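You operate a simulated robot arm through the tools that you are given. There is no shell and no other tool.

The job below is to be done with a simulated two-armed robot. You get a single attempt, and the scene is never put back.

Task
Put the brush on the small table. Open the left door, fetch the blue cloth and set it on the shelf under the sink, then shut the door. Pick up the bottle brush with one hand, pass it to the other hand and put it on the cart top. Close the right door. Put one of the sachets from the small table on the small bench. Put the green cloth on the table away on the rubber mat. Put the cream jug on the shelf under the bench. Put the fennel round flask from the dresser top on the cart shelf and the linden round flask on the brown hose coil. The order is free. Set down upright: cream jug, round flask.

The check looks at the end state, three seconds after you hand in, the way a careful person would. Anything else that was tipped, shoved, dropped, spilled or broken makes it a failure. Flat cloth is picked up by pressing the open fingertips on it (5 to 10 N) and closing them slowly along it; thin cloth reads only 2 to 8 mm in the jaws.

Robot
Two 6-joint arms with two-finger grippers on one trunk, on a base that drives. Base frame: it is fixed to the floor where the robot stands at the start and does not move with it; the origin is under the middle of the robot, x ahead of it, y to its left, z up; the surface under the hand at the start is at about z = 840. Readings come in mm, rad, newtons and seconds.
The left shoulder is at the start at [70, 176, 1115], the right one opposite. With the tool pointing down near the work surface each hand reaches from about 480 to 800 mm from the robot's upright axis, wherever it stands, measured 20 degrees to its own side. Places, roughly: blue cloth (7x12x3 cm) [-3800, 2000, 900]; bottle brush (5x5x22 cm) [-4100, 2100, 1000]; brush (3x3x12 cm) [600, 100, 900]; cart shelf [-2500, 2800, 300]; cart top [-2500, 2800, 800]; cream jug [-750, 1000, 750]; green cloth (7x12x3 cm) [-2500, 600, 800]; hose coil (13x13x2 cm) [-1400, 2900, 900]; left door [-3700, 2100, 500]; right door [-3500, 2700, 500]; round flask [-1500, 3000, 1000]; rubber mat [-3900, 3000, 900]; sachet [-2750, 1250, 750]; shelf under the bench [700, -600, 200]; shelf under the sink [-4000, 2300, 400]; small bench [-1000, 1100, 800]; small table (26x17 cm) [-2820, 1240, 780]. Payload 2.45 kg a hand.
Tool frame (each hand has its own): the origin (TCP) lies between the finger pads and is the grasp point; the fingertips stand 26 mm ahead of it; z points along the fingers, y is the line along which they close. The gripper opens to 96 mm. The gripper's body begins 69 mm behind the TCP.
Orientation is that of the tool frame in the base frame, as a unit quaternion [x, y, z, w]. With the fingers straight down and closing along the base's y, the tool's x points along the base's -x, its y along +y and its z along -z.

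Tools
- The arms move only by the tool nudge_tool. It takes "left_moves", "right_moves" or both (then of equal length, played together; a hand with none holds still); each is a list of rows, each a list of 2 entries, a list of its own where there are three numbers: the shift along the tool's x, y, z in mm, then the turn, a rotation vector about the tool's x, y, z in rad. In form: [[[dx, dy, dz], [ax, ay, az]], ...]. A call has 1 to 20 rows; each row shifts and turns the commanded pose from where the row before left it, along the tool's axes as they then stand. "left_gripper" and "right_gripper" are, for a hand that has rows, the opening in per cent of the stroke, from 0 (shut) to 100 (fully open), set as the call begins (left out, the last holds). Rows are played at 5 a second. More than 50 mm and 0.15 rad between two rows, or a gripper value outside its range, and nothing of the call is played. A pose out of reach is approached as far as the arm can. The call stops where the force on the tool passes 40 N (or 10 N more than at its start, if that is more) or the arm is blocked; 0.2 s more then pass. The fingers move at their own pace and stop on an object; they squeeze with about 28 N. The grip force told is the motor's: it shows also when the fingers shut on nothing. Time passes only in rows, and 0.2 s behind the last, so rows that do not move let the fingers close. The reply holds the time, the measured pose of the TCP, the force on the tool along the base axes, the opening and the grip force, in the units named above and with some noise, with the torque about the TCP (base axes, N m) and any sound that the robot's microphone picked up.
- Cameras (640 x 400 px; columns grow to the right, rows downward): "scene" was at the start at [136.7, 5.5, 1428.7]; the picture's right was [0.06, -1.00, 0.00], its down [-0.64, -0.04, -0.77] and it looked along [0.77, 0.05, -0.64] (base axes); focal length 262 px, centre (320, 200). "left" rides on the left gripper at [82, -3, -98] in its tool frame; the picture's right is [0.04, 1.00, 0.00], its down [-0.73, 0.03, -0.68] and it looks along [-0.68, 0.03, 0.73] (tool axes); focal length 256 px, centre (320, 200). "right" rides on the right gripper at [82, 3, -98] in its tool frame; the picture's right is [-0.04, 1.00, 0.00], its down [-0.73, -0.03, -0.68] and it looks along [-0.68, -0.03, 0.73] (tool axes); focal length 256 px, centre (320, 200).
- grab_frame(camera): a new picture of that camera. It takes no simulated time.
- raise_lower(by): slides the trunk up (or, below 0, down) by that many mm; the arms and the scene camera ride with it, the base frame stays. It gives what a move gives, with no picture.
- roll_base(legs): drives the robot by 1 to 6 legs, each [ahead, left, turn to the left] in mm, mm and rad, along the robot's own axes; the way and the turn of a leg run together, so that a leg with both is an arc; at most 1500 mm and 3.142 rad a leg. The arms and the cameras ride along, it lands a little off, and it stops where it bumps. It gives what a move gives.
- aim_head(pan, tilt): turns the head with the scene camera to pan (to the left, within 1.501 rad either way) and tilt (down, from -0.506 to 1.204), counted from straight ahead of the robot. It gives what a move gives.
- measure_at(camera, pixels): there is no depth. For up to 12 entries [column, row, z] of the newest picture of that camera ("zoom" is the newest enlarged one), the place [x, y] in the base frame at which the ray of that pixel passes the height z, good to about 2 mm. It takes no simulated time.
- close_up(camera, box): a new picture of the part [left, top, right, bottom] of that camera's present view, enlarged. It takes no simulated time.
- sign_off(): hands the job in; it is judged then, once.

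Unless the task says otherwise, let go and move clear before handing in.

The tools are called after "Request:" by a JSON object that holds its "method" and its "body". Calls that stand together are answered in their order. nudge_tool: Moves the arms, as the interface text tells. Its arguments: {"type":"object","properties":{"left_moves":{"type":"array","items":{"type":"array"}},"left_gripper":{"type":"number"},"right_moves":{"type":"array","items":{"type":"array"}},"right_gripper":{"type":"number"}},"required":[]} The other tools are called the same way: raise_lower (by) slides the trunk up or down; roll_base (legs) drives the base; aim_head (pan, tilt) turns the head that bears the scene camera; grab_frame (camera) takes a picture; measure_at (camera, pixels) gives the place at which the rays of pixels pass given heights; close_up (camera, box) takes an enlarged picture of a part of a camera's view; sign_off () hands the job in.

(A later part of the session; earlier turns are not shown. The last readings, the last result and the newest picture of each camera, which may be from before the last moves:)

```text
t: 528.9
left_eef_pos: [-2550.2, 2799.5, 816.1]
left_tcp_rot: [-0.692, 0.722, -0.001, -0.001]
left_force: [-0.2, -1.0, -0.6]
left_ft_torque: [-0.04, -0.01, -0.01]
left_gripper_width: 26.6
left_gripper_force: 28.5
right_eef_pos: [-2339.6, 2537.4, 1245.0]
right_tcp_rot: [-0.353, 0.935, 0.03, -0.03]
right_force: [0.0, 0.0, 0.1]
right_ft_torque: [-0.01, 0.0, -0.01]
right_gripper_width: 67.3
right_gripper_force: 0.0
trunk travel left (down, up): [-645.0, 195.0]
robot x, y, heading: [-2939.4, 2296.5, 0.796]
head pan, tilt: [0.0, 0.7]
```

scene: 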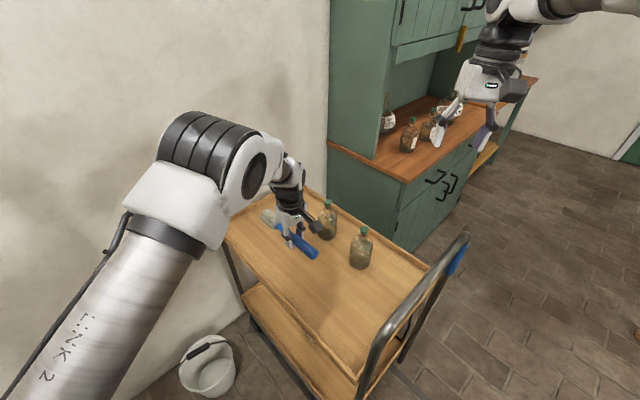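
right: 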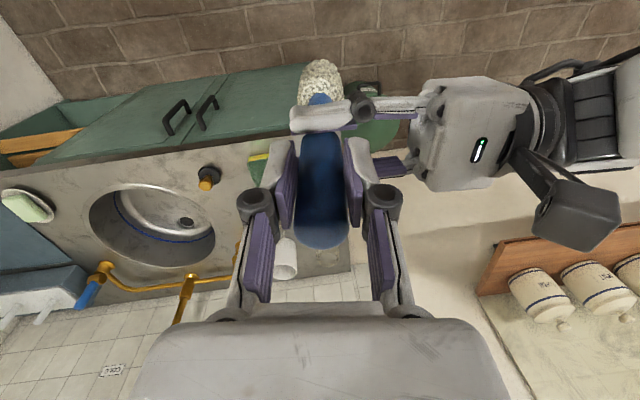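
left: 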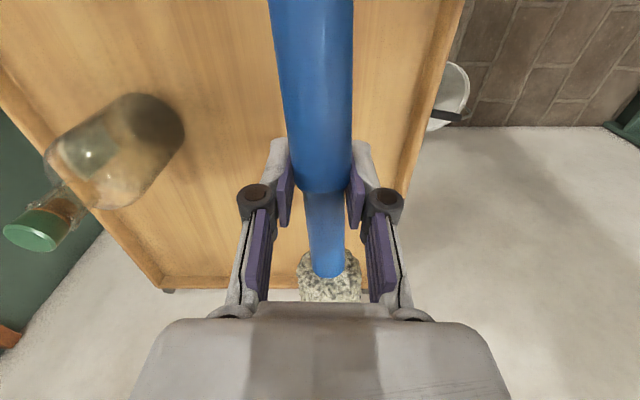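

Request:
{"method": "nudge_tool", "body": {"left_moves": [[[0, 0, 3], [0, 0, 0]], [[0, 0, 3], [0, 0, 0]]]}}

Request:
{"method": "nudge_tool", "body": {"left_moves": [[[0, 0, 3], [0, 0, 0]], [[0, 0, 3], [0, 0, 0]]]}}

Request:
{"method": "nudge_tool", "body": {"left_moves": [[[0, 0, 3], [0, 0, 0]], [[0, 0, 3], [0, 0, 0]]]}}

Request:
{"method": "close_up", "body": {"camera": "scene", "box": [220, 160, 400, 290]}}

```text
t: 529.5
left_eef_pos: [-2550.5, 2800.3, 809.0]
left_tcp_rot: [-0.692, 0.722, -0.001, 0.001]
left_force: [-0.2, -0.9, -0.6]
left_ft_torque: [-0.04, -0.02, -0.02]
left_gripper_width: 26.7
left_gripper_force: 28.7
right_eef_pos: [-2340.0, 2537.4, 1244.9]
right_tcp_rot: [-0.352, 0.935, 0.03, -0.03]
right_force: [-0.1, 0.1, -0.4]
right_ft_torque: [-0.02, 0.01, 0.01]
right_gripper_width: 67.2
right_gripper_force: 0.0
trunk travel left (down, up): [-645.0, 195.0]
robot x, y, heading: [-2943.1, 2293.4, 0.803]
head pan, tilt: [0.0, 0.7]
```

```text
t: 530.1
left_eef_pos: [-2549.8, 2801.2, 803.7]
left_tcp_rot: [-0.692, 0.722, -0.001, 0.0]
left_force: [0.0, -0.8, -0.5]
left_ft_torque: [-0.06, -0.03, -0.03]
left_gripper_width: 26.7
left_gripper_force: 28.5
right_eef_pos: [-2339.0, 2536.9, 1244.0]
right_tcp_rot: [-0.353, 0.935, 0.03, -0.031]
right_force: [0.4, -0.3, 0.3]
right_ft_torque: [0.0, 0.03, -0.02]
right_gripper_width: 67.2
right_gripper_force: 0.1
trunk travel left (down, up): [-645.0, 195.0]
robot x, y, heading: [-2939.6, 2298.3, 0.803]
head pan, tilt: [0.0, 0.7]
```

```text
t: 530.7
left_eef_pos: [-2550.5, 2800.4, 797.4]
left_tcp_rot: [-0.692, 0.722, -0.001, 0.0]
left_force: [-0.2, -0.4, -0.5]
left_ft_torque: [0.02, 0.0, 0.0]
left_gripper_width: 26.5
left_gripper_force: 28.4
right_eef_pos: [-2339.9, 2537.1, 1245.4]
right_tcp_rot: [-0.353, 0.935, 0.03, -0.031]
right_force: [-0.1, 0.3, 0.4]
right_ft_torque: [-0.02, -0.02, 0.03]
right_gripper_width: 67.1
right_gripper_force: 0.0
trunk travel left (down, up): [-645.0, 195.0]
robot x, y, heading: [-2944.4, 2296.0, 0.802]
head pan, tilt: [0.0, 0.7]
```

```text
3.08 times, centred on (310, 225) of scene
```

zoom: 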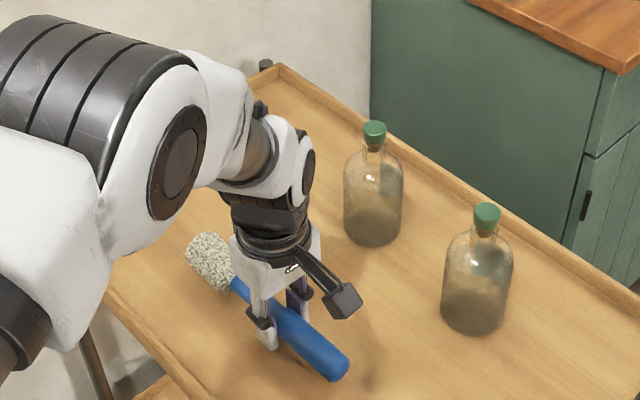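

Request:
{"method": "nudge_tool", "body": {"left_moves": [[[0, 0, 4], [0, 0, 0]], [[0, 0, 3], [0, 0, 0]]]}}

Request:
{"method": "nudge_tool", "body": {"left_moves": [[[0, 0, 3], [0, 0, 0]], [[0, 0, 3], [0, 0, 0]]]}}

Request:
{"method": "nudge_tool", "body": {"left_moves": [[[0, 0, 3], [0, 0, 0]], [[0, 0, 2], [0, 0, 0]]]}}

```text
t: 531.3
left_eef_pos: [-2548.2, 2800.9, 791.6]
left_tcp_rot: [-0.692, 0.722, -0.002, 0.001]
left_force: [0.7, 0.0, -0.4]
left_ft_torque: [-0.04, -0.02, 0.0]
left_gripper_width: 26.6
left_gripper_force: 28.1
right_eef_pos: [-2339.0, 2536.5, 1243.9]
right_tcp_rot: [-0.352, 0.935, 0.031, -0.03]
right_force: [0.0, -0.4, -0.4]
right_ft_torque: [-0.01, -0.01, 0.01]
right_gripper_width: 67.2
right_gripper_force: 0.0
trunk travel left (down, up): [-645.0, 195.0]
robot x, y, heading: [-2943.8, 2294.9, 0.802]
head pan, tilt: [0.0, 0.7]
```

```text
t: 531.9
left_eef_pos: [-2550.0, 2800.1, 786.4]
left_tcp_rot: [-0.692, 0.722, -0.002, 0.0]
left_force: [0.4, -0.1, 3.7]
left_ft_torque: [-0.03, 0.09, -0.03]
left_gripper_width: 26.6
left_gripper_force: 27.9
right_eef_pos: [-2338.9, 2535.8, 1244.5]
right_tcp_rot: [-0.352, 0.935, 0.031, -0.029]
right_force: [-0.6, -0.1, -0.2]
right_ft_torque: [-0.04, 0.0, -0.01]
right_gripper_width: 67.3
right_gripper_force: 0.1
trunk travel left (down, up): [-645.0, 195.0]
robot x, y, heading: [-2940.4, 2297.3, 0.803]
head pan, tilt: [0.0, 0.7]
```

```text
t: 532.5
left_eef_pos: [-2550.0, 2800.0, 785.8]
left_tcp_rot: [-0.692, 0.722, -0.001, 0.005]
left_force: [0.0, 2.8, 39.7]
left_ft_torque: [-0.12, 0.76, -0.17]
left_gripper_width: 26.5
left_gripper_force: 28.1
right_eef_pos: [-2343.1, 2533.4, 1247.8]
right_tcp_rot: [-0.352, 0.935, 0.031, -0.028]
right_force: [-0.1, 0.0, 0.3]
right_ft_torque: [0.0, 0.01, 0.02]
right_gripper_width: 67.0
right_gripper_force: 0.0
trunk travel left (down, up): [-645.0, 195.0]
robot x, y, heading: [-2939.7, 2296.7, 0.8]
head pan, tilt: [0.0, 0.7]
```

Contact at TCP z≈786. Easing up 3 mm and opening a little, then rising.

Request:
{"method": "nudge_tool", "body": {"left_moves": [[[0, 0, -4], [0, 0, 0]], [[0, 0, 0], [0, 0, 0]]]}}

Request:
{"method": "nudge_tool", "body": {"left_moves": [[[0, 0, 0], [0, 0, 0]], [[0, 0, 0], [0, 0, 0]], [[0, 0, 0], [0, 0, 0]]], "left_gripper": 45}}

Request:
{"method": "close_up", "body": {"camera": "scene", "box": [220, 160, 400, 290]}}

```text
t: 533.1
left_eef_pos: [-2549.9, 2798.7, 786.1]
left_tcp_rot: [-0.692, 0.722, -0.002, 0.002]
left_force: [9.5, 2.7, 31.9]
left_ft_torque: [0.0, 0.34, 0.01]
left_gripper_width: 26.6
left_gripper_force: 28.7
right_eef_pos: [-2341.1, 2533.0, 1245.6]
right_tcp_rot: [-0.352, 0.935, 0.031, -0.028]
right_force: [0.2, -0.2, 0.2]
right_ft_torque: [0.0, 0.0, -0.02]
right_gripper_width: 67.4
right_gripper_force: 0.2
trunk travel left (down, up): [-645.0, 195.0]
robot x, y, heading: [-2939.4, 2299.7, 0.803]
head pan, tilt: [0.0, 0.7]
```

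```text
t: 533.9
left_eef_pos: [-2552.3, 2798.9, 785.7]
left_tcp_rot: [-0.692, 0.722, -0.002, 0.002]
left_force: [4.4, 4.6, 8.6]
left_ft_torque: [0.1, 0.25, -0.07]
left_gripper_width: 37.5
left_gripper_force: 0.1
right_eef_pos: [-2340.7, 2535.1, 1245.8]
right_tcp_rot: [-0.353, 0.935, 0.032, -0.028]
right_force: [-0.7, -1.1, 0.3]
right_ft_torque: [0.05, -0.06, -0.01]
right_gripper_width: 67.1
right_gripper_force: 0.0
trunk travel left (down, up): [-645.0, 195.0]
robot x, y, heading: [-2941.8, 2297.6, 0.8]
head pan, tilt: [0.0, 0.7]
```

```text
3.08 times, centred on (310, 225) of scene
```

zoom: 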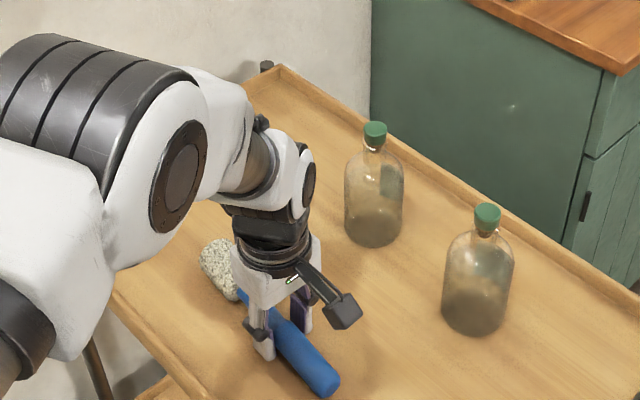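

The brush is resting on the cart top. Rising straight off it.

Request:
{"method": "nudge_tool", "body": {"left_moves": [[[0, 0, -6], [0, 0, 0]], [[0, 0, -10], [0, 0, 0]], [[0, 0, -20], [0, 0, 0]], [[0, 0, -40], [0, 0, 0]], [[0, 0, -45], [0, 0, 0]], [[0, 0, -45], [0, 0, 0]], [[0, 0, -45], [0, 0, 0]]], "left_gripper": 45}}

Request:
{"method": "raise_lower", "body": {"by": 190}}

Request:
{"method": "close_up", "body": {"camera": "scene", "box": [200, 180, 440, 380]}}

```text
t: 535.5
left_eef_pos: [-2550.3, 2801.8, 994.3]
left_tcp_rot: [-0.692, 0.722, -0.001, 0.0]
left_force: [0.0, 0.0, 1.3]
left_ft_torque: [0.03, -0.05, 0.03]
left_gripper_width: 43.2
left_gripper_force: 0.2
right_eef_pos: [-2340.1, 2535.1, 1245.7]
right_tcp_rot: [-0.353, 0.935, 0.031, -0.029]
right_force: [-0.6, 0.3, 0.0]
right_ft_torque: [0.03, -0.01, 0.01]
right_gripper_width: 67.4
right_gripper_force: 0.0
trunk travel left (down, up): [-645.0, 195.0]
robot x, y, heading: [-2941.3, 2300.4, 0.801]
head pan, tilt: [0.0, 0.7]
```

```text
t: 537.6
left_eef_pos: [-2549.8, 2802.8, 1183.9]
left_tcp_rot: [-0.692, 0.721, -0.001, 0.001]
left_force: [0.4, -1.2, -0.5]
left_ft_torque: [0.03, -0.01, 0.01]
left_gripper_width: 43.3
left_gripper_force: 0.0
right_eef_pos: [-2339.0, 2536.9, 1435.1]
right_tcp_rot: [-0.353, 0.935, 0.031, -0.03]
right_force: [-0.5, -0.5, 1.1]
right_ft_torque: [-0.03, 0.0, -0.01]
right_gripper_width: 67.2
right_gripper_force: 0.1
trunk travel left (down, up): [-835.0, 5.0]
robot x, y, heading: [-2940.2, 2297.1, 0.799]
head pan, tilt: [0.0, 0.7]
```

```text
2.00 times, centred on (320, 280) of scene
```

zoom: 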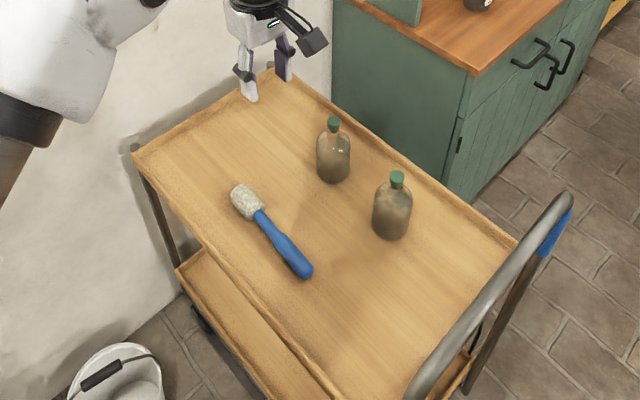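

The bottle brush lies safely on the cart top. Last is the green cloth: I'll back away from the cart, turn west and drive round to the white table's east side.

Request:
{"method": "roll_base", "body": {"legs": [[-210, 0, 0], [0, 0, 2.342], [0, 230, 0], [-1150, 0, 0]]}}

Request:
{"method": "aim_head", "body": {"pan": 0.6, "tilt": 0.6}}

Request:
{"method": "grab_frame", "body": {"camera": "scene"}}

```text
t: 551.7
left_eef_pos: [-2560.9, 1844.2, 1182.9]
left_tcp_rot: [0.934, 0.357, 0.002, -0.002]
left_force: [0.2, -1.0, -0.2]
left_ft_torque: [0.01, 0.03, -0.02]
left_gripper_width: 43.1
left_gripper_force: 0.1
right_eef_pos: [-2517.5, 2179.9, 1434.1]
right_tcp_rot: [0.998, -0.038, 0.016, 0.039]
right_force: [0.2, 0.2, 0.3]
right_ft_torque: [0.0, 0.0, 0.01]
right_gripper_width: 67.1
right_gripper_force: 0.0
trunk travel left (down, up): [-835.0, 5.0]
robot x, y, heading: [-1925.9, 1917.6, -3.137]
head pan, tilt: [0.0, 0.7]
```

```text
t: 552.7
left_eef_pos: [-2560.9, 1845.2, 1183.1]
left_tcp_rot: [0.934, 0.358, 0.001, -0.001]
left_force: [0.2, -0.4, 0.3]
left_ft_torque: [-0.01, 0.0, -0.02]
left_gripper_width: 43.0
left_gripper_force: 0.0
right_eef_pos: [-2515.5, 2180.6, 1434.8]
right_tcp_rot: [0.998, -0.038, 0.016, 0.04]
right_force: [0.2, 0.2, 1.0]
right_ft_torque: [-0.02, 0.03, 0.03]
right_gripper_width: 67.4
right_gripper_force: 0.1
trunk travel left (down, up): [-835.0, 5.0]
robot x, y, heading: [-1921.3, 1914.4, -3.135]
head pan, tilt: [0.6, 0.6]
```

```text
taken
```

scene: 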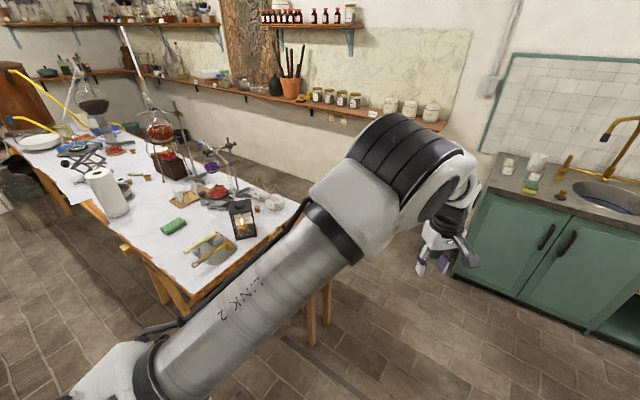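

The green cloth is at (174,226) near the white table's east edge. Measuring it and the table.

Request:
{"method": "close_up", "body": {"camera": "scene", "box": [80, 150, 300, 310]}}

Request:
{"method": "measure_at", "body": {"camera": "scene", "pixels": [[174, 226, 800], [162, 228, 800], [185, 221, 800], [245, 238, 780], [205, 263, 780], [190, 305, 780], [125, 242, 780], [115, 215, 780]]}}

```text
2.50 times, centred on (190, 230) of scene
```

zoom: 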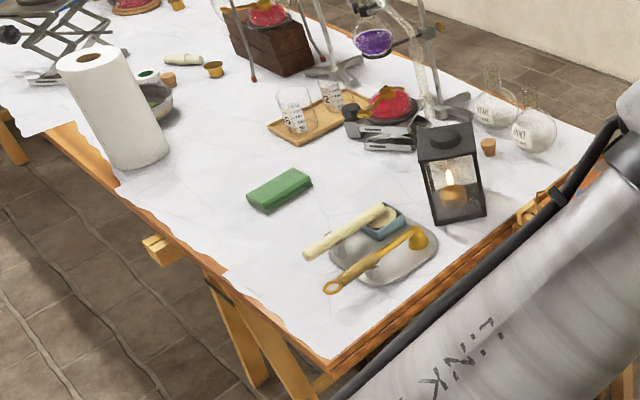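

```text
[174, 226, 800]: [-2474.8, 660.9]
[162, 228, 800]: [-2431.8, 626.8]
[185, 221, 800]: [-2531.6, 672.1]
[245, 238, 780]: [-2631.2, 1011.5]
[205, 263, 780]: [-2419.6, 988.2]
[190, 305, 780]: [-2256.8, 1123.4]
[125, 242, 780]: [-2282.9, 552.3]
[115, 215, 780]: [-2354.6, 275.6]
```

I'll strafe south along the table's east side until the left hand is above the cloth.

Request:
{"method": "roll_base", "body": {"legs": [[-60, 0, 0], [0, 1180, 0]]}}

Request:
{"method": "aim_head", "body": {"pan": 0.1, "tilt": 0.8}}

Request:
{"method": "grab_frame", "body": {"camera": "scene"}}

Request:
{"method": "grab_frame", "body": {"camera": "left"}}

```text
t: 559.2
left_eef_pos: [-2502.7, 661.6, 1184.6]
left_tcp_rot: [0.935, 0.355, 0.001, -0.001]
left_force: [0.6, 0.4, 0.2]
left_ft_torque: [-0.02, 0.01, -0.02]
left_gripper_width: 43.2
left_gripper_force: 0.0
right_eef_pos: [-2456.2, 996.7, 1435.0]
right_tcp_rot: [0.998, -0.041, 0.016, 0.04]
right_force: [-0.2, 0.2, -0.4]
right_ft_torque: [0.01, 0.0, -0.02]
right_gripper_width: 67.3
right_gripper_force: 0.1
trunk travel left (down, up): [-835.0, 5.0]
robot x, y, heading: [-1867.0, 732.3, 3.136]
head pan, tilt: [0.6, 0.6]
```

```text
t: 560.2
left_eef_pos: [-2501.9, 659.3, 1183.9]
left_tcp_rot: [0.935, 0.355, 0.001, -0.001]
left_force: [-0.5, -0.3, 0.0]
left_ft_torque: [0.02, 0.03, -0.01]
left_gripper_width: 43.1
left_gripper_force: 0.0
right_eef_pos: [-2456.3, 995.4, 1434.4]
right_tcp_rot: [0.998, -0.042, 0.015, 0.04]
right_force: [-0.4, 0.2, 0.3]
right_ft_torque: [0.0, 0.01, 0.05]
right_gripper_width: 67.1
right_gripper_force: 0.0
trunk travel left (down, up): [-835.0, 5.0]
robot x, y, heading: [-1864.4, 727.7, 3.138]
head pan, tilt: [0.099, 0.799]
```

```text
taken
```

scene: 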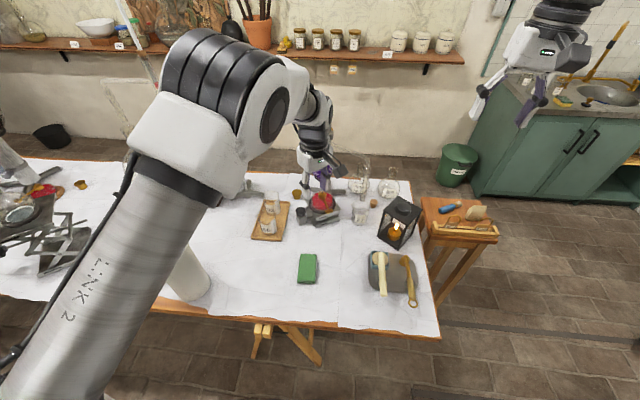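

```text
taken
```

left: 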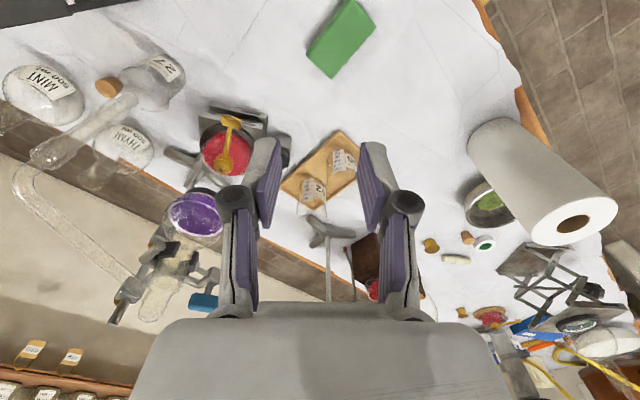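

Request:
{"method": "measure_at", "body": {"camera": "left", "pixels": [[340, 38, 780], [340, 38, 800], [340, 38, 810], [349, 0, 800], [376, 20, 800], [335, 77, 800], [307, 48, 800]]}}

Request:
{"method": "measure_at", "body": {"camera": "scene", "pixels": [[308, 267, 780], [308, 267, 800], [308, 267, 810], [300, 255, 800], [315, 254, 800], [318, 280, 800], [298, 282, 800]]}}

Request:
{"method": "close_up", "body": {"camera": "scene", "box": [240, 220, 400, 320]}}

```text
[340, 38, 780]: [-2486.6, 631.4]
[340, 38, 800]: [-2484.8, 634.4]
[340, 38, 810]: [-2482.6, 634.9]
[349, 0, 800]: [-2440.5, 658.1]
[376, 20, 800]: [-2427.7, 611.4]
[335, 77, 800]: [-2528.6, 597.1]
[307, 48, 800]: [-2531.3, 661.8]
```

```text
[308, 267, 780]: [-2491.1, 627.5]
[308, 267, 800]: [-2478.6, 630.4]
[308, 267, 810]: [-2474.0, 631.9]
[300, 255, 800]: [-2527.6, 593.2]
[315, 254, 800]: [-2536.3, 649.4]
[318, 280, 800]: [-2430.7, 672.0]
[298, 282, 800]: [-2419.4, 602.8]
```

```text
4.00 times, centred on (320, 270) of scene
```

zoom: 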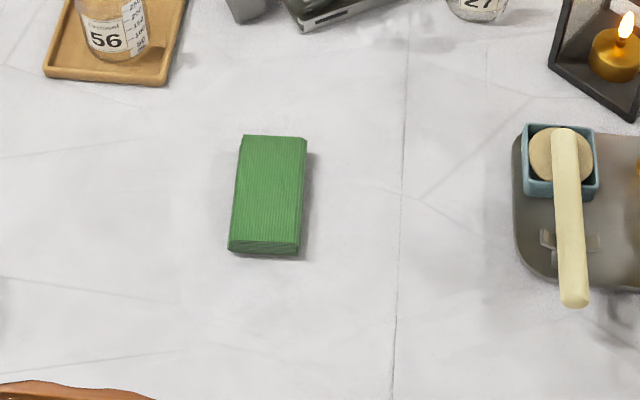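

The cloth's centre is about [-2483, 631], long side nearly along x. Turning the hand to close across its width, centring, and lowering most of the way.

Request:
{"method": "nudge_tool", "body": {"left_moves": [[[0, 0, 0], [0, 0, 0.128]], [[0, 0, 0], [0, 0, 0.128]], [[0, 0, 0], [0, 0, 0.128]], [[0, 0, 0], [0, 0, 0.128]], [[0, 0, 0], [0, 0, 0.12]], [[17.6, 30.5, 0], [0, 0, 0]]], "left_gripper": 100}}

Request:
{"method": "raise_lower", "body": {"by": -270}}

Request:
{"method": "grab_frame", "body": {"camera": "left"}}

Request:
{"method": "grab_frame", "body": {"camera": "scene"}}

```text
t: 561.6
left_eef_pos: [-2479.6, 628.8, 1183.4]
left_tcp_rot: [0.999, 0.047, 0.001, -0.001]
left_force: [0.5, 0.0, -0.7]
left_ft_torque: [-0.01, 0.03, -0.01]
left_gripper_width: 96.2
left_gripper_force: 0.0
right_eef_pos: [-2455.2, 994.9, 1436.2]
right_tcp_rot: [0.998, -0.04, 0.015, 0.039]
right_force: [0.4, -0.5, 0.3]
right_ft_torque: [0.02, -0.02, -0.01]
right_gripper_width: 67.1
right_gripper_force: 0.0
trunk travel left (down, up): [-835.0, 5.0]
robot x, y, heading: [-1866.8, 726.3, 3.14]
head pan, tilt: [0.099, 0.799]
```

```text
t: 564.3
left_eef_pos: [-2480.2, 629.5, 913.1]
left_tcp_rot: [0.999, 0.047, 0.0, -0.001]
left_force: [0.3, 0.3, 0.3]
left_ft_torque: [0.0, -0.01, 0.0]
left_gripper_width: 95.8
left_gripper_force: 0.0
right_eef_pos: [-2457.4, 996.2, 1164.9]
right_tcp_rot: [0.998, -0.04, 0.016, 0.039]
right_force: [0.6, 0.5, -0.8]
right_ft_torque: [-0.01, 0.01, 0.01]
right_gripper_width: 67.1
right_gripper_force: 0.1
trunk travel left (down, up): [-565.0, 275.0]
robot x, y, heading: [-1864.9, 728.0, 3.136]
head pan, tilt: [0.099, 0.799]
```

```text
taken
```

left: 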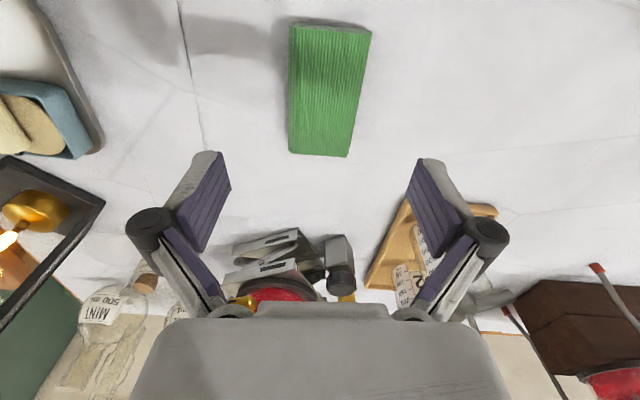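

```text
taken
```

scene: 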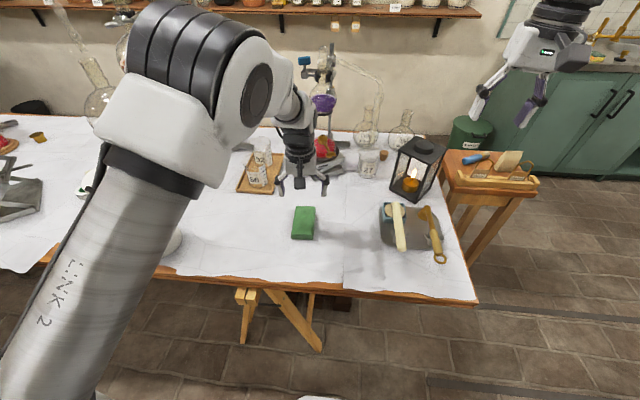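

Request:
{"method": "measure_at", "body": {"camera": "left", "pixels": [[330, 92, 797], [330, 92, 785], [331, 30, 797], [322, 153, 797], [290, 90, 797], [362, 93, 797]]}}

Request:
{"method": "measure_at", "body": {"camera": "scene", "pixels": [[304, 221, 797], [304, 221, 785], [304, 240, 770]]}}

```text
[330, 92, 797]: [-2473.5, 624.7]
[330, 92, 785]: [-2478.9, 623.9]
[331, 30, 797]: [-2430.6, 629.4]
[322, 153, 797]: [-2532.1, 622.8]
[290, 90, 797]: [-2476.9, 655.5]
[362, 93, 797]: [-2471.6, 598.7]
```

```text
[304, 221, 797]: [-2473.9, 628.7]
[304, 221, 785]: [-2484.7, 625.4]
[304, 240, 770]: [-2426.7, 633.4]
```

Centred within 3 mm. Lowering around the cloth.

Request:
{"method": "raise_lower", "body": {"by": -95}}

Request:
{"method": "nudge_tool", "body": {"left_moves": [[[0, 2, 6], [0, 0, 0]], [[0, 0, 5], [0, 0, 0]]], "left_gripper": 100}}

Request:
{"method": "nudge_tool", "body": {"left_moves": [[[0, 0, 3], [0, 0, 0]], [[0, 0, 3], [0, 0, 0]]], "left_gripper": 100}}

Request:
{"method": "grab_frame", "body": {"camera": "left"}}

```text
t: 565.6
left_eef_pos: [-2479.6, 629.2, 818.7]
left_tcp_rot: [0.999, 0.047, 0.0, -0.002]
left_force: [0.9, -0.1, 0.0]
left_ft_torque: [0.01, 0.02, 0.0]
left_gripper_width: 96.1
left_gripper_force: 0.0
right_eef_pos: [-2456.3, 995.6, 1069.5]
right_tcp_rot: [0.998, -0.041, 0.015, 0.039]
right_force: [0.1, -0.2, -0.4]
right_ft_torque: [-0.01, 0.02, 0.01]
right_gripper_width: 67.2
right_gripper_force: 0.1
trunk travel left (down, up): [-470.0, 370.0]
robot x, y, heading: [-1863.8, 732.0, 3.145]
head pan, tilt: [0.099, 0.799]
```

```text
t: 566.2
left_eef_pos: [-2480.3, 627.7, 806.2]
left_tcp_rot: [0.999, 0.047, 0.0, -0.001]
left_force: [1.1, 0.2, 0.1]
left_ft_torque: [0.04, 0.01, -0.04]
left_gripper_width: 96.1
left_gripper_force: 0.0
right_eef_pos: [-2455.3, 994.9, 1070.3]
right_tcp_rot: [0.998, -0.04, 0.014, 0.04]
right_force: [-0.2, -0.6, -0.4]
right_ft_torque: [-0.01, 0.01, 0.03]
right_gripper_width: 67.2
right_gripper_force: 0.0
trunk travel left (down, up): [-470.0, 370.0]
robot x, y, heading: [-1866.1, 729.3, 3.14]
head pan, tilt: [0.099, 0.799]
```

```text
t: 566.8
left_eef_pos: [-2481.2, 628.3, 800.6]
left_tcp_rot: [0.999, 0.048, 0.0, -0.002]
left_force: [0.1, -0.5, 0.4]
left_ft_torque: [-0.04, 0.01, 0.0]
left_gripper_width: 96.1
left_gripper_force: 0.0
right_eef_pos: [-2457.0, 996.4, 1069.5]
right_tcp_rot: [0.998, -0.041, 0.016, 0.04]
right_force: [0.4, -0.1, 0.7]
right_ft_torque: [-0.01, 0.02, -0.01]
right_gripper_width: 67.3
right_gripper_force: 0.1
trunk travel left (down, up): [-470.0, 370.0]
robot x, y, heading: [-1867.5, 728.5, 3.141]
head pan, tilt: [0.099, 0.799]
```

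```text
taken
```

left: 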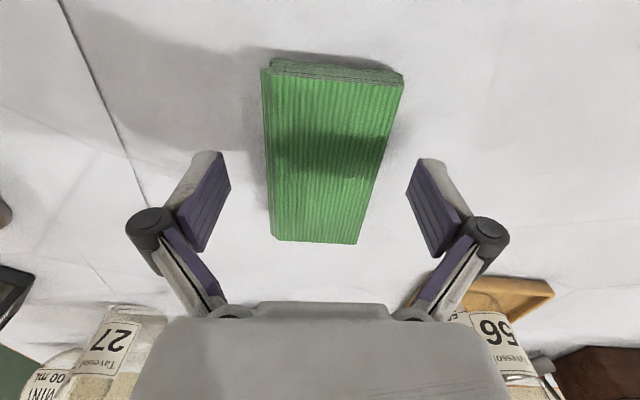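

Request:
{"method": "nudge_tool", "body": {"left_moves": [[[0, 0, 3], [0, 0, 0]], [[0, 0, 3], [0, 0, 0]]], "left_gripper": 100}}

Request:
{"method": "nudge_tool", "body": {"left_moves": [[[0, 0, 2], [0, 0, 0]], [[0, 0, 2], [0, 0, 0]]], "left_gripper": 100}}

```text
t: 567.4
left_eef_pos: [-2480.2, 628.1, 794.1]
left_tcp_rot: [0.999, 0.047, 0.0, -0.002]
left_force: [0.2, -0.1, -0.7]
left_ft_torque: [0.02, 0.03, -0.05]
left_gripper_width: 96.0
left_gripper_force: 0.1
right_eef_pos: [-2456.2, 995.0, 1068.9]
right_tcp_rot: [0.998, -0.04, 0.017, 0.04]
right_force: [-0.4, -0.3, 0.0]
right_ft_torque: [-0.01, 0.02, -0.01]
right_gripper_width: 67.2
right_gripper_force: 0.0
trunk travel left (down, up): [-470.0, 370.0]
robot x, y, heading: [-1865.3, 728.5, 3.144]
head pan, tilt: [0.099, 0.799]
```

```text
t: 568.0
left_eef_pos: [-2480.3, 629.1, 790.9]
left_tcp_rot: [0.999, 0.047, 0.0, -0.002]
left_force: [-0.4, 0.9, 1.5]
left_ft_torque: [0.04, -0.02, -0.02]
left_gripper_width: 96.1
left_gripper_force: 0.1
right_eef_pos: [-2456.9, 995.3, 1069.9]
right_tcp_rot: [0.998, -0.041, 0.016, 0.041]
right_force: [-0.3, -0.7, -0.5]
right_ft_torque: [0.01, 0.02, 0.01]
right_gripper_width: 67.1
right_gripper_force: 0.0
trunk travel left (down, up): [-470.0, 370.0]
robot x, y, heading: [-1870.2, 730.8, 3.141]
head pan, tilt: [0.099, 0.799]
```

The tips just touch the table (z≈765). Closing on the cloth's sides.

Request:
{"method": "nudge_tool", "body": {"left_moves": [[[0, 0, -1.5], [0, 0, 0]], [[0, 0, 0], [0, 0, 0]], [[0, 0, 0], [0, 0, 0]], [[0, 0, 0], [0, 0, 0]]], "left_gripper": 0}}

Request:
{"method": "grab_frame", "body": {"camera": "left"}}

Request:
{"method": "nudge_tool", "body": {"left_moves": [[[0, 0, -10], [0, 0, 0]], [[0, 0, -20], [0, 0, 0]], [[0, 0, -30], [0, 0, 0]], [[0, 0, -40], [0, 0, 0]]]}}

Request:
{"method": "grab_frame", "body": {"camera": "left"}}

Request:
{"method": "grab_frame", "body": {"camera": "scene"}}

```text
t: 569.0
left_eef_pos: [-2480.0, 628.8, 792.5]
left_tcp_rot: [0.999, 0.048, 0.0, -0.002]
left_force: [0.4, 0.6, 2.1]
left_ft_torque: [0.09, 0.03, -0.15]
left_gripper_width: 67.5
left_gripper_force: 28.4
right_eef_pos: [-2455.3, 995.3, 1069.0]
right_tcp_rot: [0.998, -0.04, 0.015, 0.041]
right_force: [-0.5, 0.2, 0.1]
right_ft_torque: [0.02, -0.01, -0.02]
right_gripper_width: 67.5
right_gripper_force: 0.0
trunk travel left (down, up): [-470.0, 370.0]
robot x, y, heading: [-1864.3, 730.9, 3.141]
head pan, tilt: [0.099, 0.799]
```

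```text
taken
```

left: 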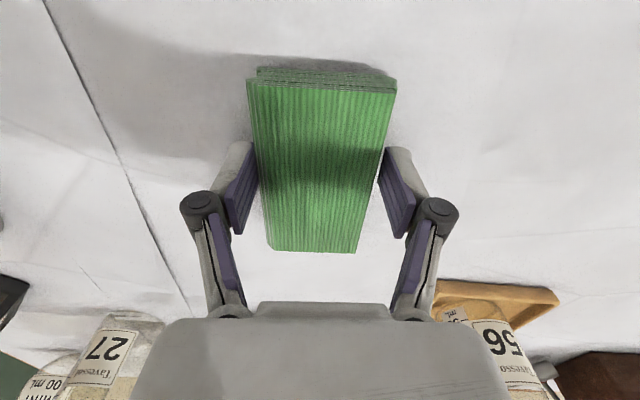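

```text
t: 570.0
left_eef_pos: [-2477.6, 626.8, 892.9]
left_tcp_rot: [0.999, 0.047, 0.001, -0.002]
left_force: [-0.8, -0.2, -0.6]
left_ft_torque: [-0.04, 0.01, 0.0]
left_gripper_width: 67.0
left_gripper_force: 28.0
right_eef_pos: [-2455.4, 995.3, 1071.4]
right_tcp_rot: [0.998, -0.041, 0.015, 0.039]
right_force: [0.1, -0.4, -0.1]
right_ft_torque: [0.01, 0.01, 0.03]
right_gripper_width: 66.9
right_gripper_force: 0.1
trunk travel left (down, up): [-470.0, 370.0]
robot x, y, heading: [-1862.4, 730.8, 3.134]
head pan, tilt: [0.099, 0.799]
```

```text
taken
```

left: 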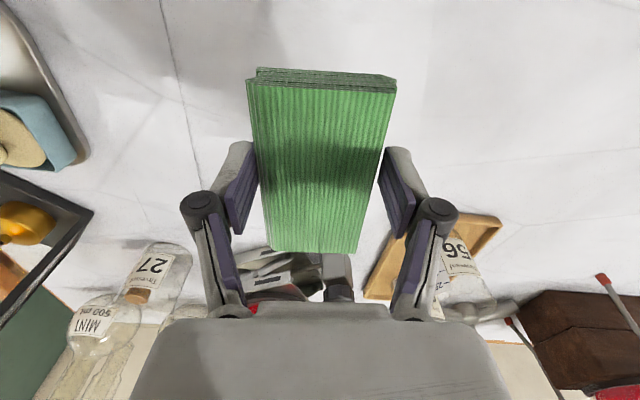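

```text
taken
```

scene: 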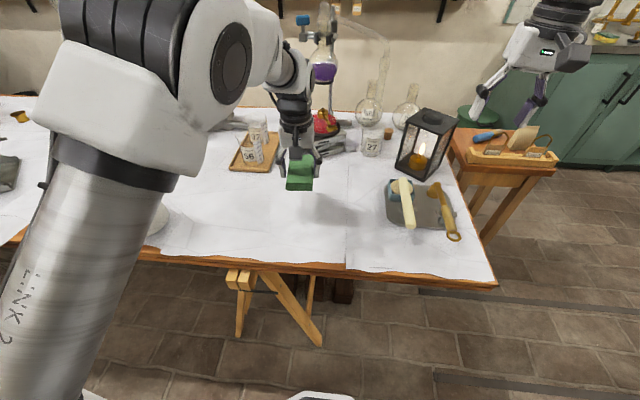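

The green cloth is held (67 mm). Rising and driving back round toward the sink's right end where the rubber mat lies.

Request:
{"method": "raise_lower", "body": {"by": 300}}

Request:
{"method": "roll_base", "body": {"legs": [[0, -1190, 0], [1150, 0, 0], [0, 0, -0.74]]}}

Request:
{"method": "aim_head", "body": {"pan": -0.1, "tilt": 0.6}}

Request:
{"method": "grab_frame", "body": {"camera": "scene"}}

```text
t: 573.0
left_eef_pos: [-2479.2, 625.7, 1193.1]
left_tcp_rot: [0.999, 0.047, 0.0, -0.002]
left_force: [0.3, 0.5, -1.4]
left_ft_torque: [0.01, -0.03, 0.03]
left_gripper_width: 67.1
left_gripper_force: 28.3
right_eef_pos: [-2457.5, 996.4, 1369.1]
right_tcp_rot: [0.998, -0.041, 0.017, 0.04]
right_force: [0.5, 0.2, 0.0]
right_ft_torque: [-0.02, -0.04, 0.02]
right_gripper_width: 67.1
right_gripper_force: 0.0
trunk travel left (down, up): [-770.0, 70.0]
robot x, y, heading: [-1866.0, 729.8, 3.137]
head pan, tilt: [0.099, 0.799]
```

```text
t: 586.3
left_eef_pos: [-3501.6, 2268.4, 1191.9]
left_tcp_rot: [0.944, -0.331, 0.001, -0.002]
left_force: [-0.7, -0.6, -0.6]
left_ft_torque: [-0.01, -0.01, 0.0]
left_gripper_width: 67.0
left_gripper_force: 28.2
right_eef_pos: [-3228.1, 2518.2, 1369.6]
right_tcp_rot: [0.91, -0.413, -0.001, 0.042]
right_force: [0.5, -0.6, 0.8]
right_ft_torque: [-0.02, 0.02, 0.02]
right_gripper_width: 67.1
right_gripper_force: 0.1
trunk travel left (down, up): [-770.0, 70.0]
robot x, y, heading: [-2988.3, 1916.8, 2.37]
head pan, tilt: [0.099, 0.799]
```

```text
t: 587.0
left_eef_pos: [-3501.7, 2268.5, 1192.5]
left_tcp_rot: [0.944, -0.331, 0.0, -0.002]
left_force: [-0.8, -0.4, 0.0]
left_ft_torque: [0.01, -0.03, 0.02]
left_gripper_width: 67.1
left_gripper_force: 28.1
right_eef_pos: [-3227.9, 2519.0, 1369.5]
right_tcp_rot: [0.91, -0.412, -0.001, 0.042]
right_force: [0.3, -0.1, -0.6]
right_ft_torque: [0.02, 0.0, 0.03]
right_gripper_width: 67.2
right_gripper_force: 0.0
trunk travel left (down, up): [-770.0, 70.0]
robot x, y, heading: [-2989.3, 1913.5, 2.366]
head pan, tilt: [-0.099, 0.6]
```

```text
taken
```

scene: 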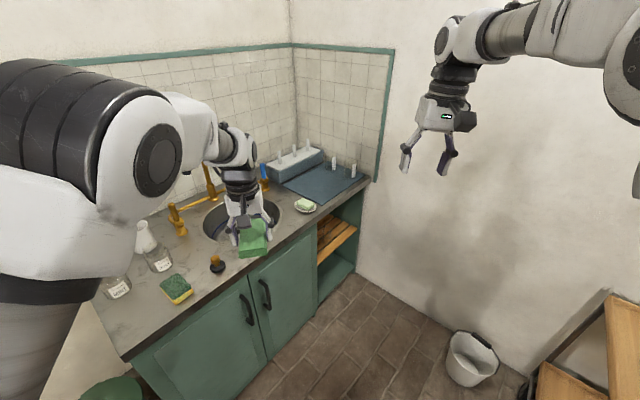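

The rubber mat is at (325,182), with two labelled glasses at its right edge and a soap dish in front-left. Enlarging and measuring.

Request:
{"method": "close_up", "body": {"camera": "scene", "box": [260, 130, 400, 230]}}

Request:
{"method": "measure_at", "body": {"camera": "zoom", "pixels": [[105, 215, 874], [260, 290, 874], [455, 195, 874], [330, 130, 874], [290, 215, 874], [315, 170, 880], [400, 200, 874], [190, 335, 874]]}}

```text
4.00 times, centred on (330, 180) of scene
```

zoom: 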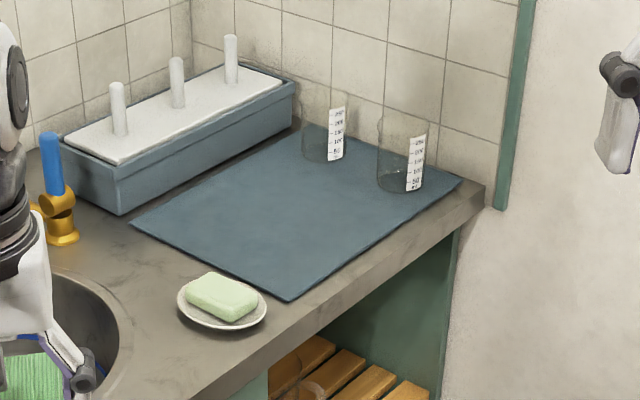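

```text
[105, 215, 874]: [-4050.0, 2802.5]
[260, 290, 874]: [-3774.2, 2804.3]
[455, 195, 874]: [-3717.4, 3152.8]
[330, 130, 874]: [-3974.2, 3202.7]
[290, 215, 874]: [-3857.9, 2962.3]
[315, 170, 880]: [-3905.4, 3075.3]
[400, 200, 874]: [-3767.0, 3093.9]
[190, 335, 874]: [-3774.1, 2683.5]
```

There is clear mat around [-3870, 2915]. I'll stretch the left arm 150 mm, draw the right hand back, and drive over the mat at height.

Request:
{"method": "nudge_tool", "body": {"left_moves": [[[-40, 0, 0], [0, 0, 0]], [[-40, 0, 0], [0, 0, 0]], [[-40, 0, 0], [0, 0, 0]], [[-30, 0, 0], [0, 0, 0]]], "right_moves": [[[40, 0, 0], [0, 0, 0]], [[40, 0, 0], [0, 0, 0]], [[30, 0, 0], [0, 0, 0]], [[0, 0, 0], [0, 0, 0]]]}}

Request:
{"method": "roll_base", "body": {"legs": [[350, -130, 0]]}}

Request:
{"method": "grab_frame", "body": {"camera": "left"}}

Request:
{"method": "grab_frame", "body": {"camera": "scene"}}

```text
t: 588.0
left_eef_pos: [-3606.3, 2341.0, 1188.4]
left_tcp_rot: [0.944, -0.331, 0.003, -0.001]
left_force: [-0.6, 0.8, -1.5]
left_ft_torque: [-0.01, 0.01, -0.03]
left_gripper_width: 67.0
left_gripper_force: 27.7
left hand out of reach, approached as far as the arm can: row 4
right_eef_pos: [-3157.9, 2436.3, 1373.4]
right_tcp_rot: [0.91, -0.413, 0.0, 0.043]
right_force: [-0.8, -0.7, 1.0]
right_ft_torque: [0.01, -0.01, -0.01]
right_gripper_width: 67.1
right_gripper_force: 0.1
trunk travel left (down, up): [-770.0, 70.0]
robot x, y, heading: [-2987.8, 1915.9, 2.374]
head pan, tilt: [-0.099, 0.6]
```

```text
t: 590.4
left_eef_pos: [-3762.3, 2682.5, 1189.1]
left_tcp_rot: [0.943, -0.333, 0.0, -0.001]
left_force: [0.3, 0.8, -1.5]
left_ft_torque: [0.0, -0.02, -0.01]
left_gripper_width: 67.0
left_gripper_force: 28.1
right_eef_pos: [-3311.0, 2775.2, 1374.3]
right_tcp_rot: [0.909, -0.415, -0.001, 0.042]
right_force: [-0.9, -0.9, 0.6]
right_ft_torque: [-0.01, -0.04, -0.01]
right_gripper_width: 66.9
right_gripper_force: 0.0
trunk travel left (down, up): [-770.0, 70.0]
robot x, y, heading: [-3149.4, 2254.7, 2.361]
head pan, tilt: [-0.099, 0.6]
```

```text
taken
```

left: 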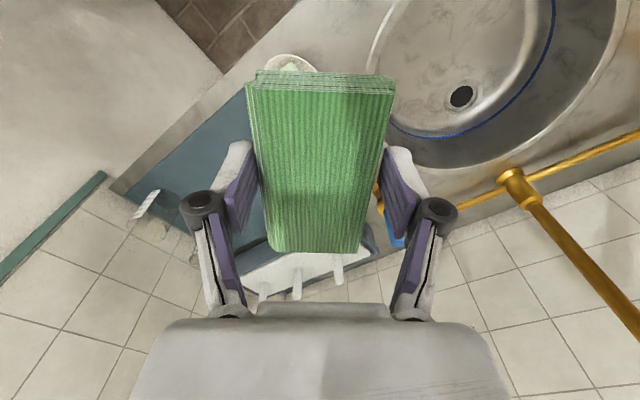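

```text
taken
```

scene: 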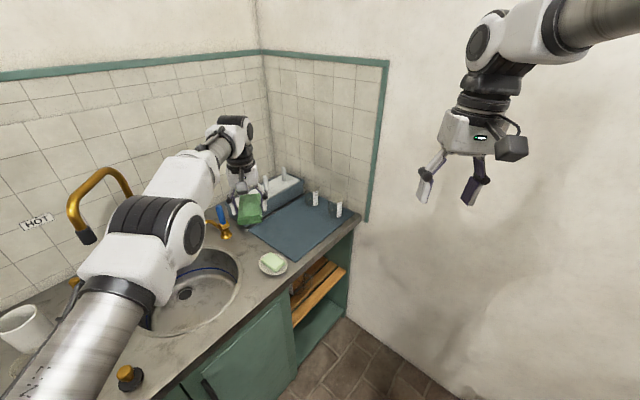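

Request:
{"method": "close_up", "body": {"camera": "scene", "box": [220, 160, 380, 290]}}

Request:
{"method": "measure_at", "body": {"camera": "zoom", "pixels": [[95, 210, 874], [230, 315, 874], [425, 170, 874], [260, 215, 874], [310, 120, 874], [385, 155, 874], [160, 290, 874]]}}

```text
3.08 times, centred on (300, 225) of scene
```

zoom: 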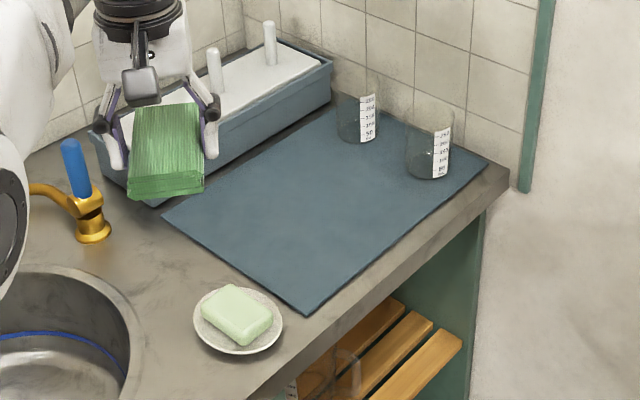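

```text
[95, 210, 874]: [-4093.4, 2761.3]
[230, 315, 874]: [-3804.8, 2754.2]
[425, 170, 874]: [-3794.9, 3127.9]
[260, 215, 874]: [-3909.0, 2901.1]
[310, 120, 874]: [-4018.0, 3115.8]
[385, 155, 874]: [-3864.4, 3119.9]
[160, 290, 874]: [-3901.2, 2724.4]
```

Request:
{"method": "measure_at", "body": {"camera": "zoom", "pixels": [[305, 313, 872], [163, 215, 872], [486, 165, 872], [300, 220, 872], [345, 145, 872], [408, 172, 872]]}}

```text
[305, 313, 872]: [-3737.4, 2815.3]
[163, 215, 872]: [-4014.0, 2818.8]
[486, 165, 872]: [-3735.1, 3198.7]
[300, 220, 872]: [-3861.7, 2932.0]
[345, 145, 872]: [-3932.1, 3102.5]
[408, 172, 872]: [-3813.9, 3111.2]
```

Mat spans x -4014…-3736, y 2815…3199; I'll set the cloth at [-3870, 2925]. Driving over it.

Request:
{"method": "roll_base", "body": {"legs": [[248, -96, 0]]}}

Request:
{"method": "raise_lower", "body": {"by": -200}}

Request:
{"method": "grab_frame", "body": {"camera": "left"}}

Request:
{"method": "grab_frame", "body": {"camera": "scene"}}

```text
t: 592.3
left_eef_pos: [-3873.0, 2929.1, 1190.1]
left_tcp_rot: [0.942, -0.337, 0.001, -0.001]
left_force: [-0.3, -0.3, 1.0]
left_ft_torque: [0.02, 0.0, 0.03]
left_gripper_width: 67.3
left_gripper_force: 27.7
right_eef_pos: [-3421.8, 3019.0, 1374.6]
right_tcp_rot: [0.908, -0.418, -0.002, 0.042]
right_force: [0.6, -0.1, 0.7]
right_ft_torque: [-0.01, 0.0, 0.0]
right_gripper_width: 67.2
right_gripper_force: 0.1
trunk travel left (down, up): [-770.0, 70.0]
robot x, y, heading: [-3259.5, 2499.9, 2.359]
head pan, tilt: [-0.099, 0.6]
```

```text
t: 594.5
left_eef_pos: [-3873.6, 2930.6, 989.7]
left_tcp_rot: [0.942, -0.336, 0.001, -0.002]
left_force: [-0.5, 0.2, 0.1]
left_ft_torque: [0.03, -0.01, -0.01]
left_gripper_width: 67.1
left_gripper_force: 27.5
right_eef_pos: [-3422.1, 3021.0, 1173.9]
right_tcp_rot: [0.908, -0.416, -0.002, 0.043]
right_force: [0.4, 0.1, 1.3]
right_ft_torque: [-0.02, 0.0, 0.01]
right_gripper_width: 67.1
right_gripper_force: 0.0
trunk travel left (down, up): [-570.0, 270.0]
robot x, y, heading: [-3259.8, 2497.7, 2.362]
head pan, tilt: [-0.099, 0.6]
```

```text
taken
```

left: 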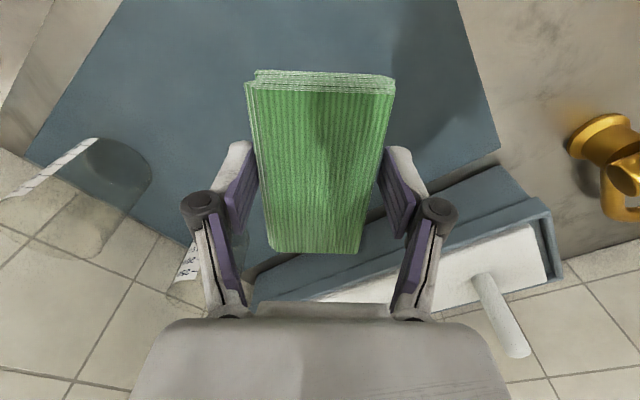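

```text
taken
```

scene: 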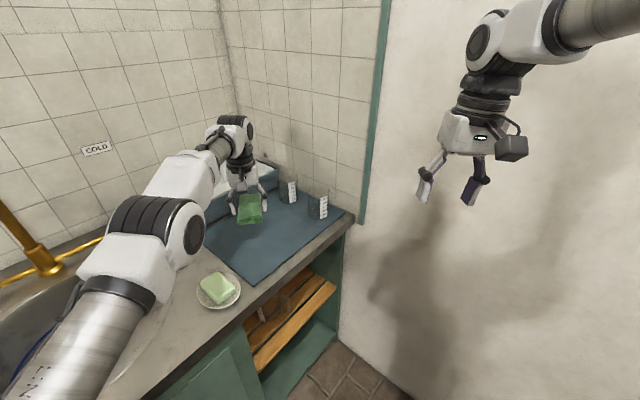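

Clear of beakers and rack. Lowering to the mat.

Request:
{"method": "raise_lower", "body": {"by": -75}}

Request:
{"method": "raise_lower", "body": {"by": -6}}

Request:
{"method": "raise_lower", "body": {"by": -4}}

Request:
{"method": "close_up", "body": {"camera": "scene", "box": [180, 130, 360, 290]}}

```text
t: 595.6
left_eef_pos: [-3872.6, 2929.9, 914.6]
left_tcp_rot: [0.942, -0.336, 0.0, -0.002]
left_force: [0.0, 0.9, 0.2]
left_ft_torque: [0.01, -0.01, 0.02]
left_gripper_width: 67.0
left_gripper_force: 27.9
right_eef_pos: [-3421.3, 3020.3, 1099.0]
right_tcp_rot: [0.908, -0.417, -0.001, 0.043]
right_force: [-0.2, 0.1, 0.3]
right_ft_torque: [0.0, 0.01, 0.0]
right_gripper_width: 67.2
right_gripper_force: 0.0
trunk travel left (down, up): [-495.0, 345.0]
robot x, y, heading: [-3259.4, 2499.1, 2.354]
head pan, tilt: [-0.099, 0.6]
```

```text
t: 596.1
left_eef_pos: [-3873.0, 2930.0, 907.7]
left_tcp_rot: [0.942, -0.336, 0.0, -0.002]
left_force: [0.0, 0.4, -0.5]
left_ft_torque: [-0.01, 0.02, -0.03]
left_gripper_width: 67.1
left_gripper_force: 27.6
right_eef_pos: [-3421.9, 3020.8, 1093.6]
right_tcp_rot: [0.908, -0.417, -0.001, 0.043]
right_force: [1.0, 0.0, 0.5]
right_ft_torque: [-0.01, 0.02, 0.02]
right_gripper_width: 67.2
right_gripper_force: 0.0
trunk travel left (down, up): [-489.0, 351.0]
robot x, y, heading: [-3261.6, 2496.8, 2.359]
head pan, tilt: [-0.099, 0.6]
```

```text
t: 596.7
left_eef_pos: [-3873.1, 2930.4, 904.0]
left_tcp_rot: [0.942, -0.336, 0.001, -0.001]
left_force: [-0.4, -0.5, -0.5]
left_ft_torque: [0.01, 0.03, -0.01]
left_gripper_width: 67.3
left_gripper_force: 28.0
right_eef_pos: [-3421.7, 3020.2, 1089.4]
right_tcp_rot: [0.907, -0.418, -0.001, 0.042]
right_force: [-0.7, -0.1, 0.4]
right_ft_torque: [-0.02, 0.01, -0.03]
right_gripper_width: 67.3
right_gripper_force: 0.0
trunk travel left (down, up): [-485.0, 355.0]
robot x, y, heading: [-3258.6, 2499.3, 2.355]
head pan, tilt: [-0.099, 0.6]
```

```text
2.50 times, centred on (270, 210) of scene
```

zoom: 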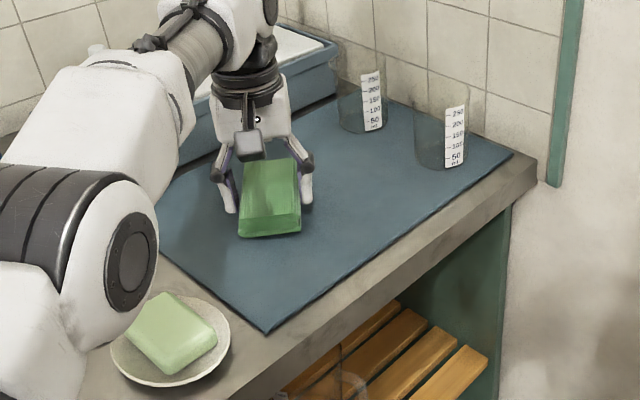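

Request:
{"method": "raise_lower", "body": {"by": -3}}

Request:
{"method": "raise_lower", "body": {"by": -3}}

Request:
{"method": "raise_lower", "body": {"by": -3}}

```text
t: 597.2
left_eef_pos: [-3873.1, 2929.5, 902.3]
left_tcp_rot: [0.942, -0.337, 0.001, -0.002]
left_force: [0.3, 0.7, -1.0]
left_ft_torque: [-0.02, -0.01, 0.0]
left_gripper_width: 67.1
left_gripper_force: 28.2
right_eef_pos: [-3421.9, 3021.0, 1086.0]
right_tcp_rot: [0.908, -0.417, -0.001, 0.043]
right_force: [-0.5, 0.4, 0.5]
right_ft_torque: [0.01, 0.0, -0.01]
right_gripper_width: 66.9
right_gripper_force: 0.1
trunk travel left (down, up): [-482.0, 358.0]
robot x, y, heading: [-3259.5, 2499.0, 2.36]
head pan, tilt: [-0.099, 0.6]
```

```text
t: 597.7
left_eef_pos: [-3873.5, 2931.7, 899.6]
left_tcp_rot: [0.942, -0.336, 0.001, -0.002]
left_force: [-0.1, 0.4, -0.1]
left_ft_torque: [-0.03, -0.01, 0.01]
left_gripper_width: 67.1
left_gripper_force: 28.3
right_eef_pos: [-3421.4, 3022.0, 1084.3]
right_tcp_rot: [0.908, -0.417, -0.001, 0.042]
right_force: [0.0, -0.5, -0.6]
right_ft_torque: [0.02, 0.02, 0.0]
right_gripper_width: 67.1
right_gripper_force: 0.1
trunk travel left (down, up): [-479.0, 361.0]
robot x, y, heading: [-3256.9, 2497.3, 2.354]
head pan, tilt: [-0.099, 0.6]
```

```text
t: 598.2
left_eef_pos: [-3872.5, 2930.3, 897.5]
left_tcp_rot: [0.942, -0.335, -0.001, -0.003]
left_force: [-1.8, 1.7, 9.1]
left_ft_torque: [-0.17, 0.25, -0.01]
left_gripper_width: 67.2
left_gripper_force: 28.6
right_eef_pos: [-3422.1, 3019.7, 1080.6]
right_tcp_rot: [0.908, -0.417, -0.001, 0.042]
right_force: [-0.7, -0.8, -1.1]
right_ft_torque: [-0.01, 0.01, 0.01]
right_gripper_width: 67.1
right_gripper_force: 0.0
trunk travel left (down, up): [-476.0, 364.0]
robot x, y, heading: [-3255.7, 2498.4, 2.358]
head pan, tilt: [-0.099, 0.6]
```

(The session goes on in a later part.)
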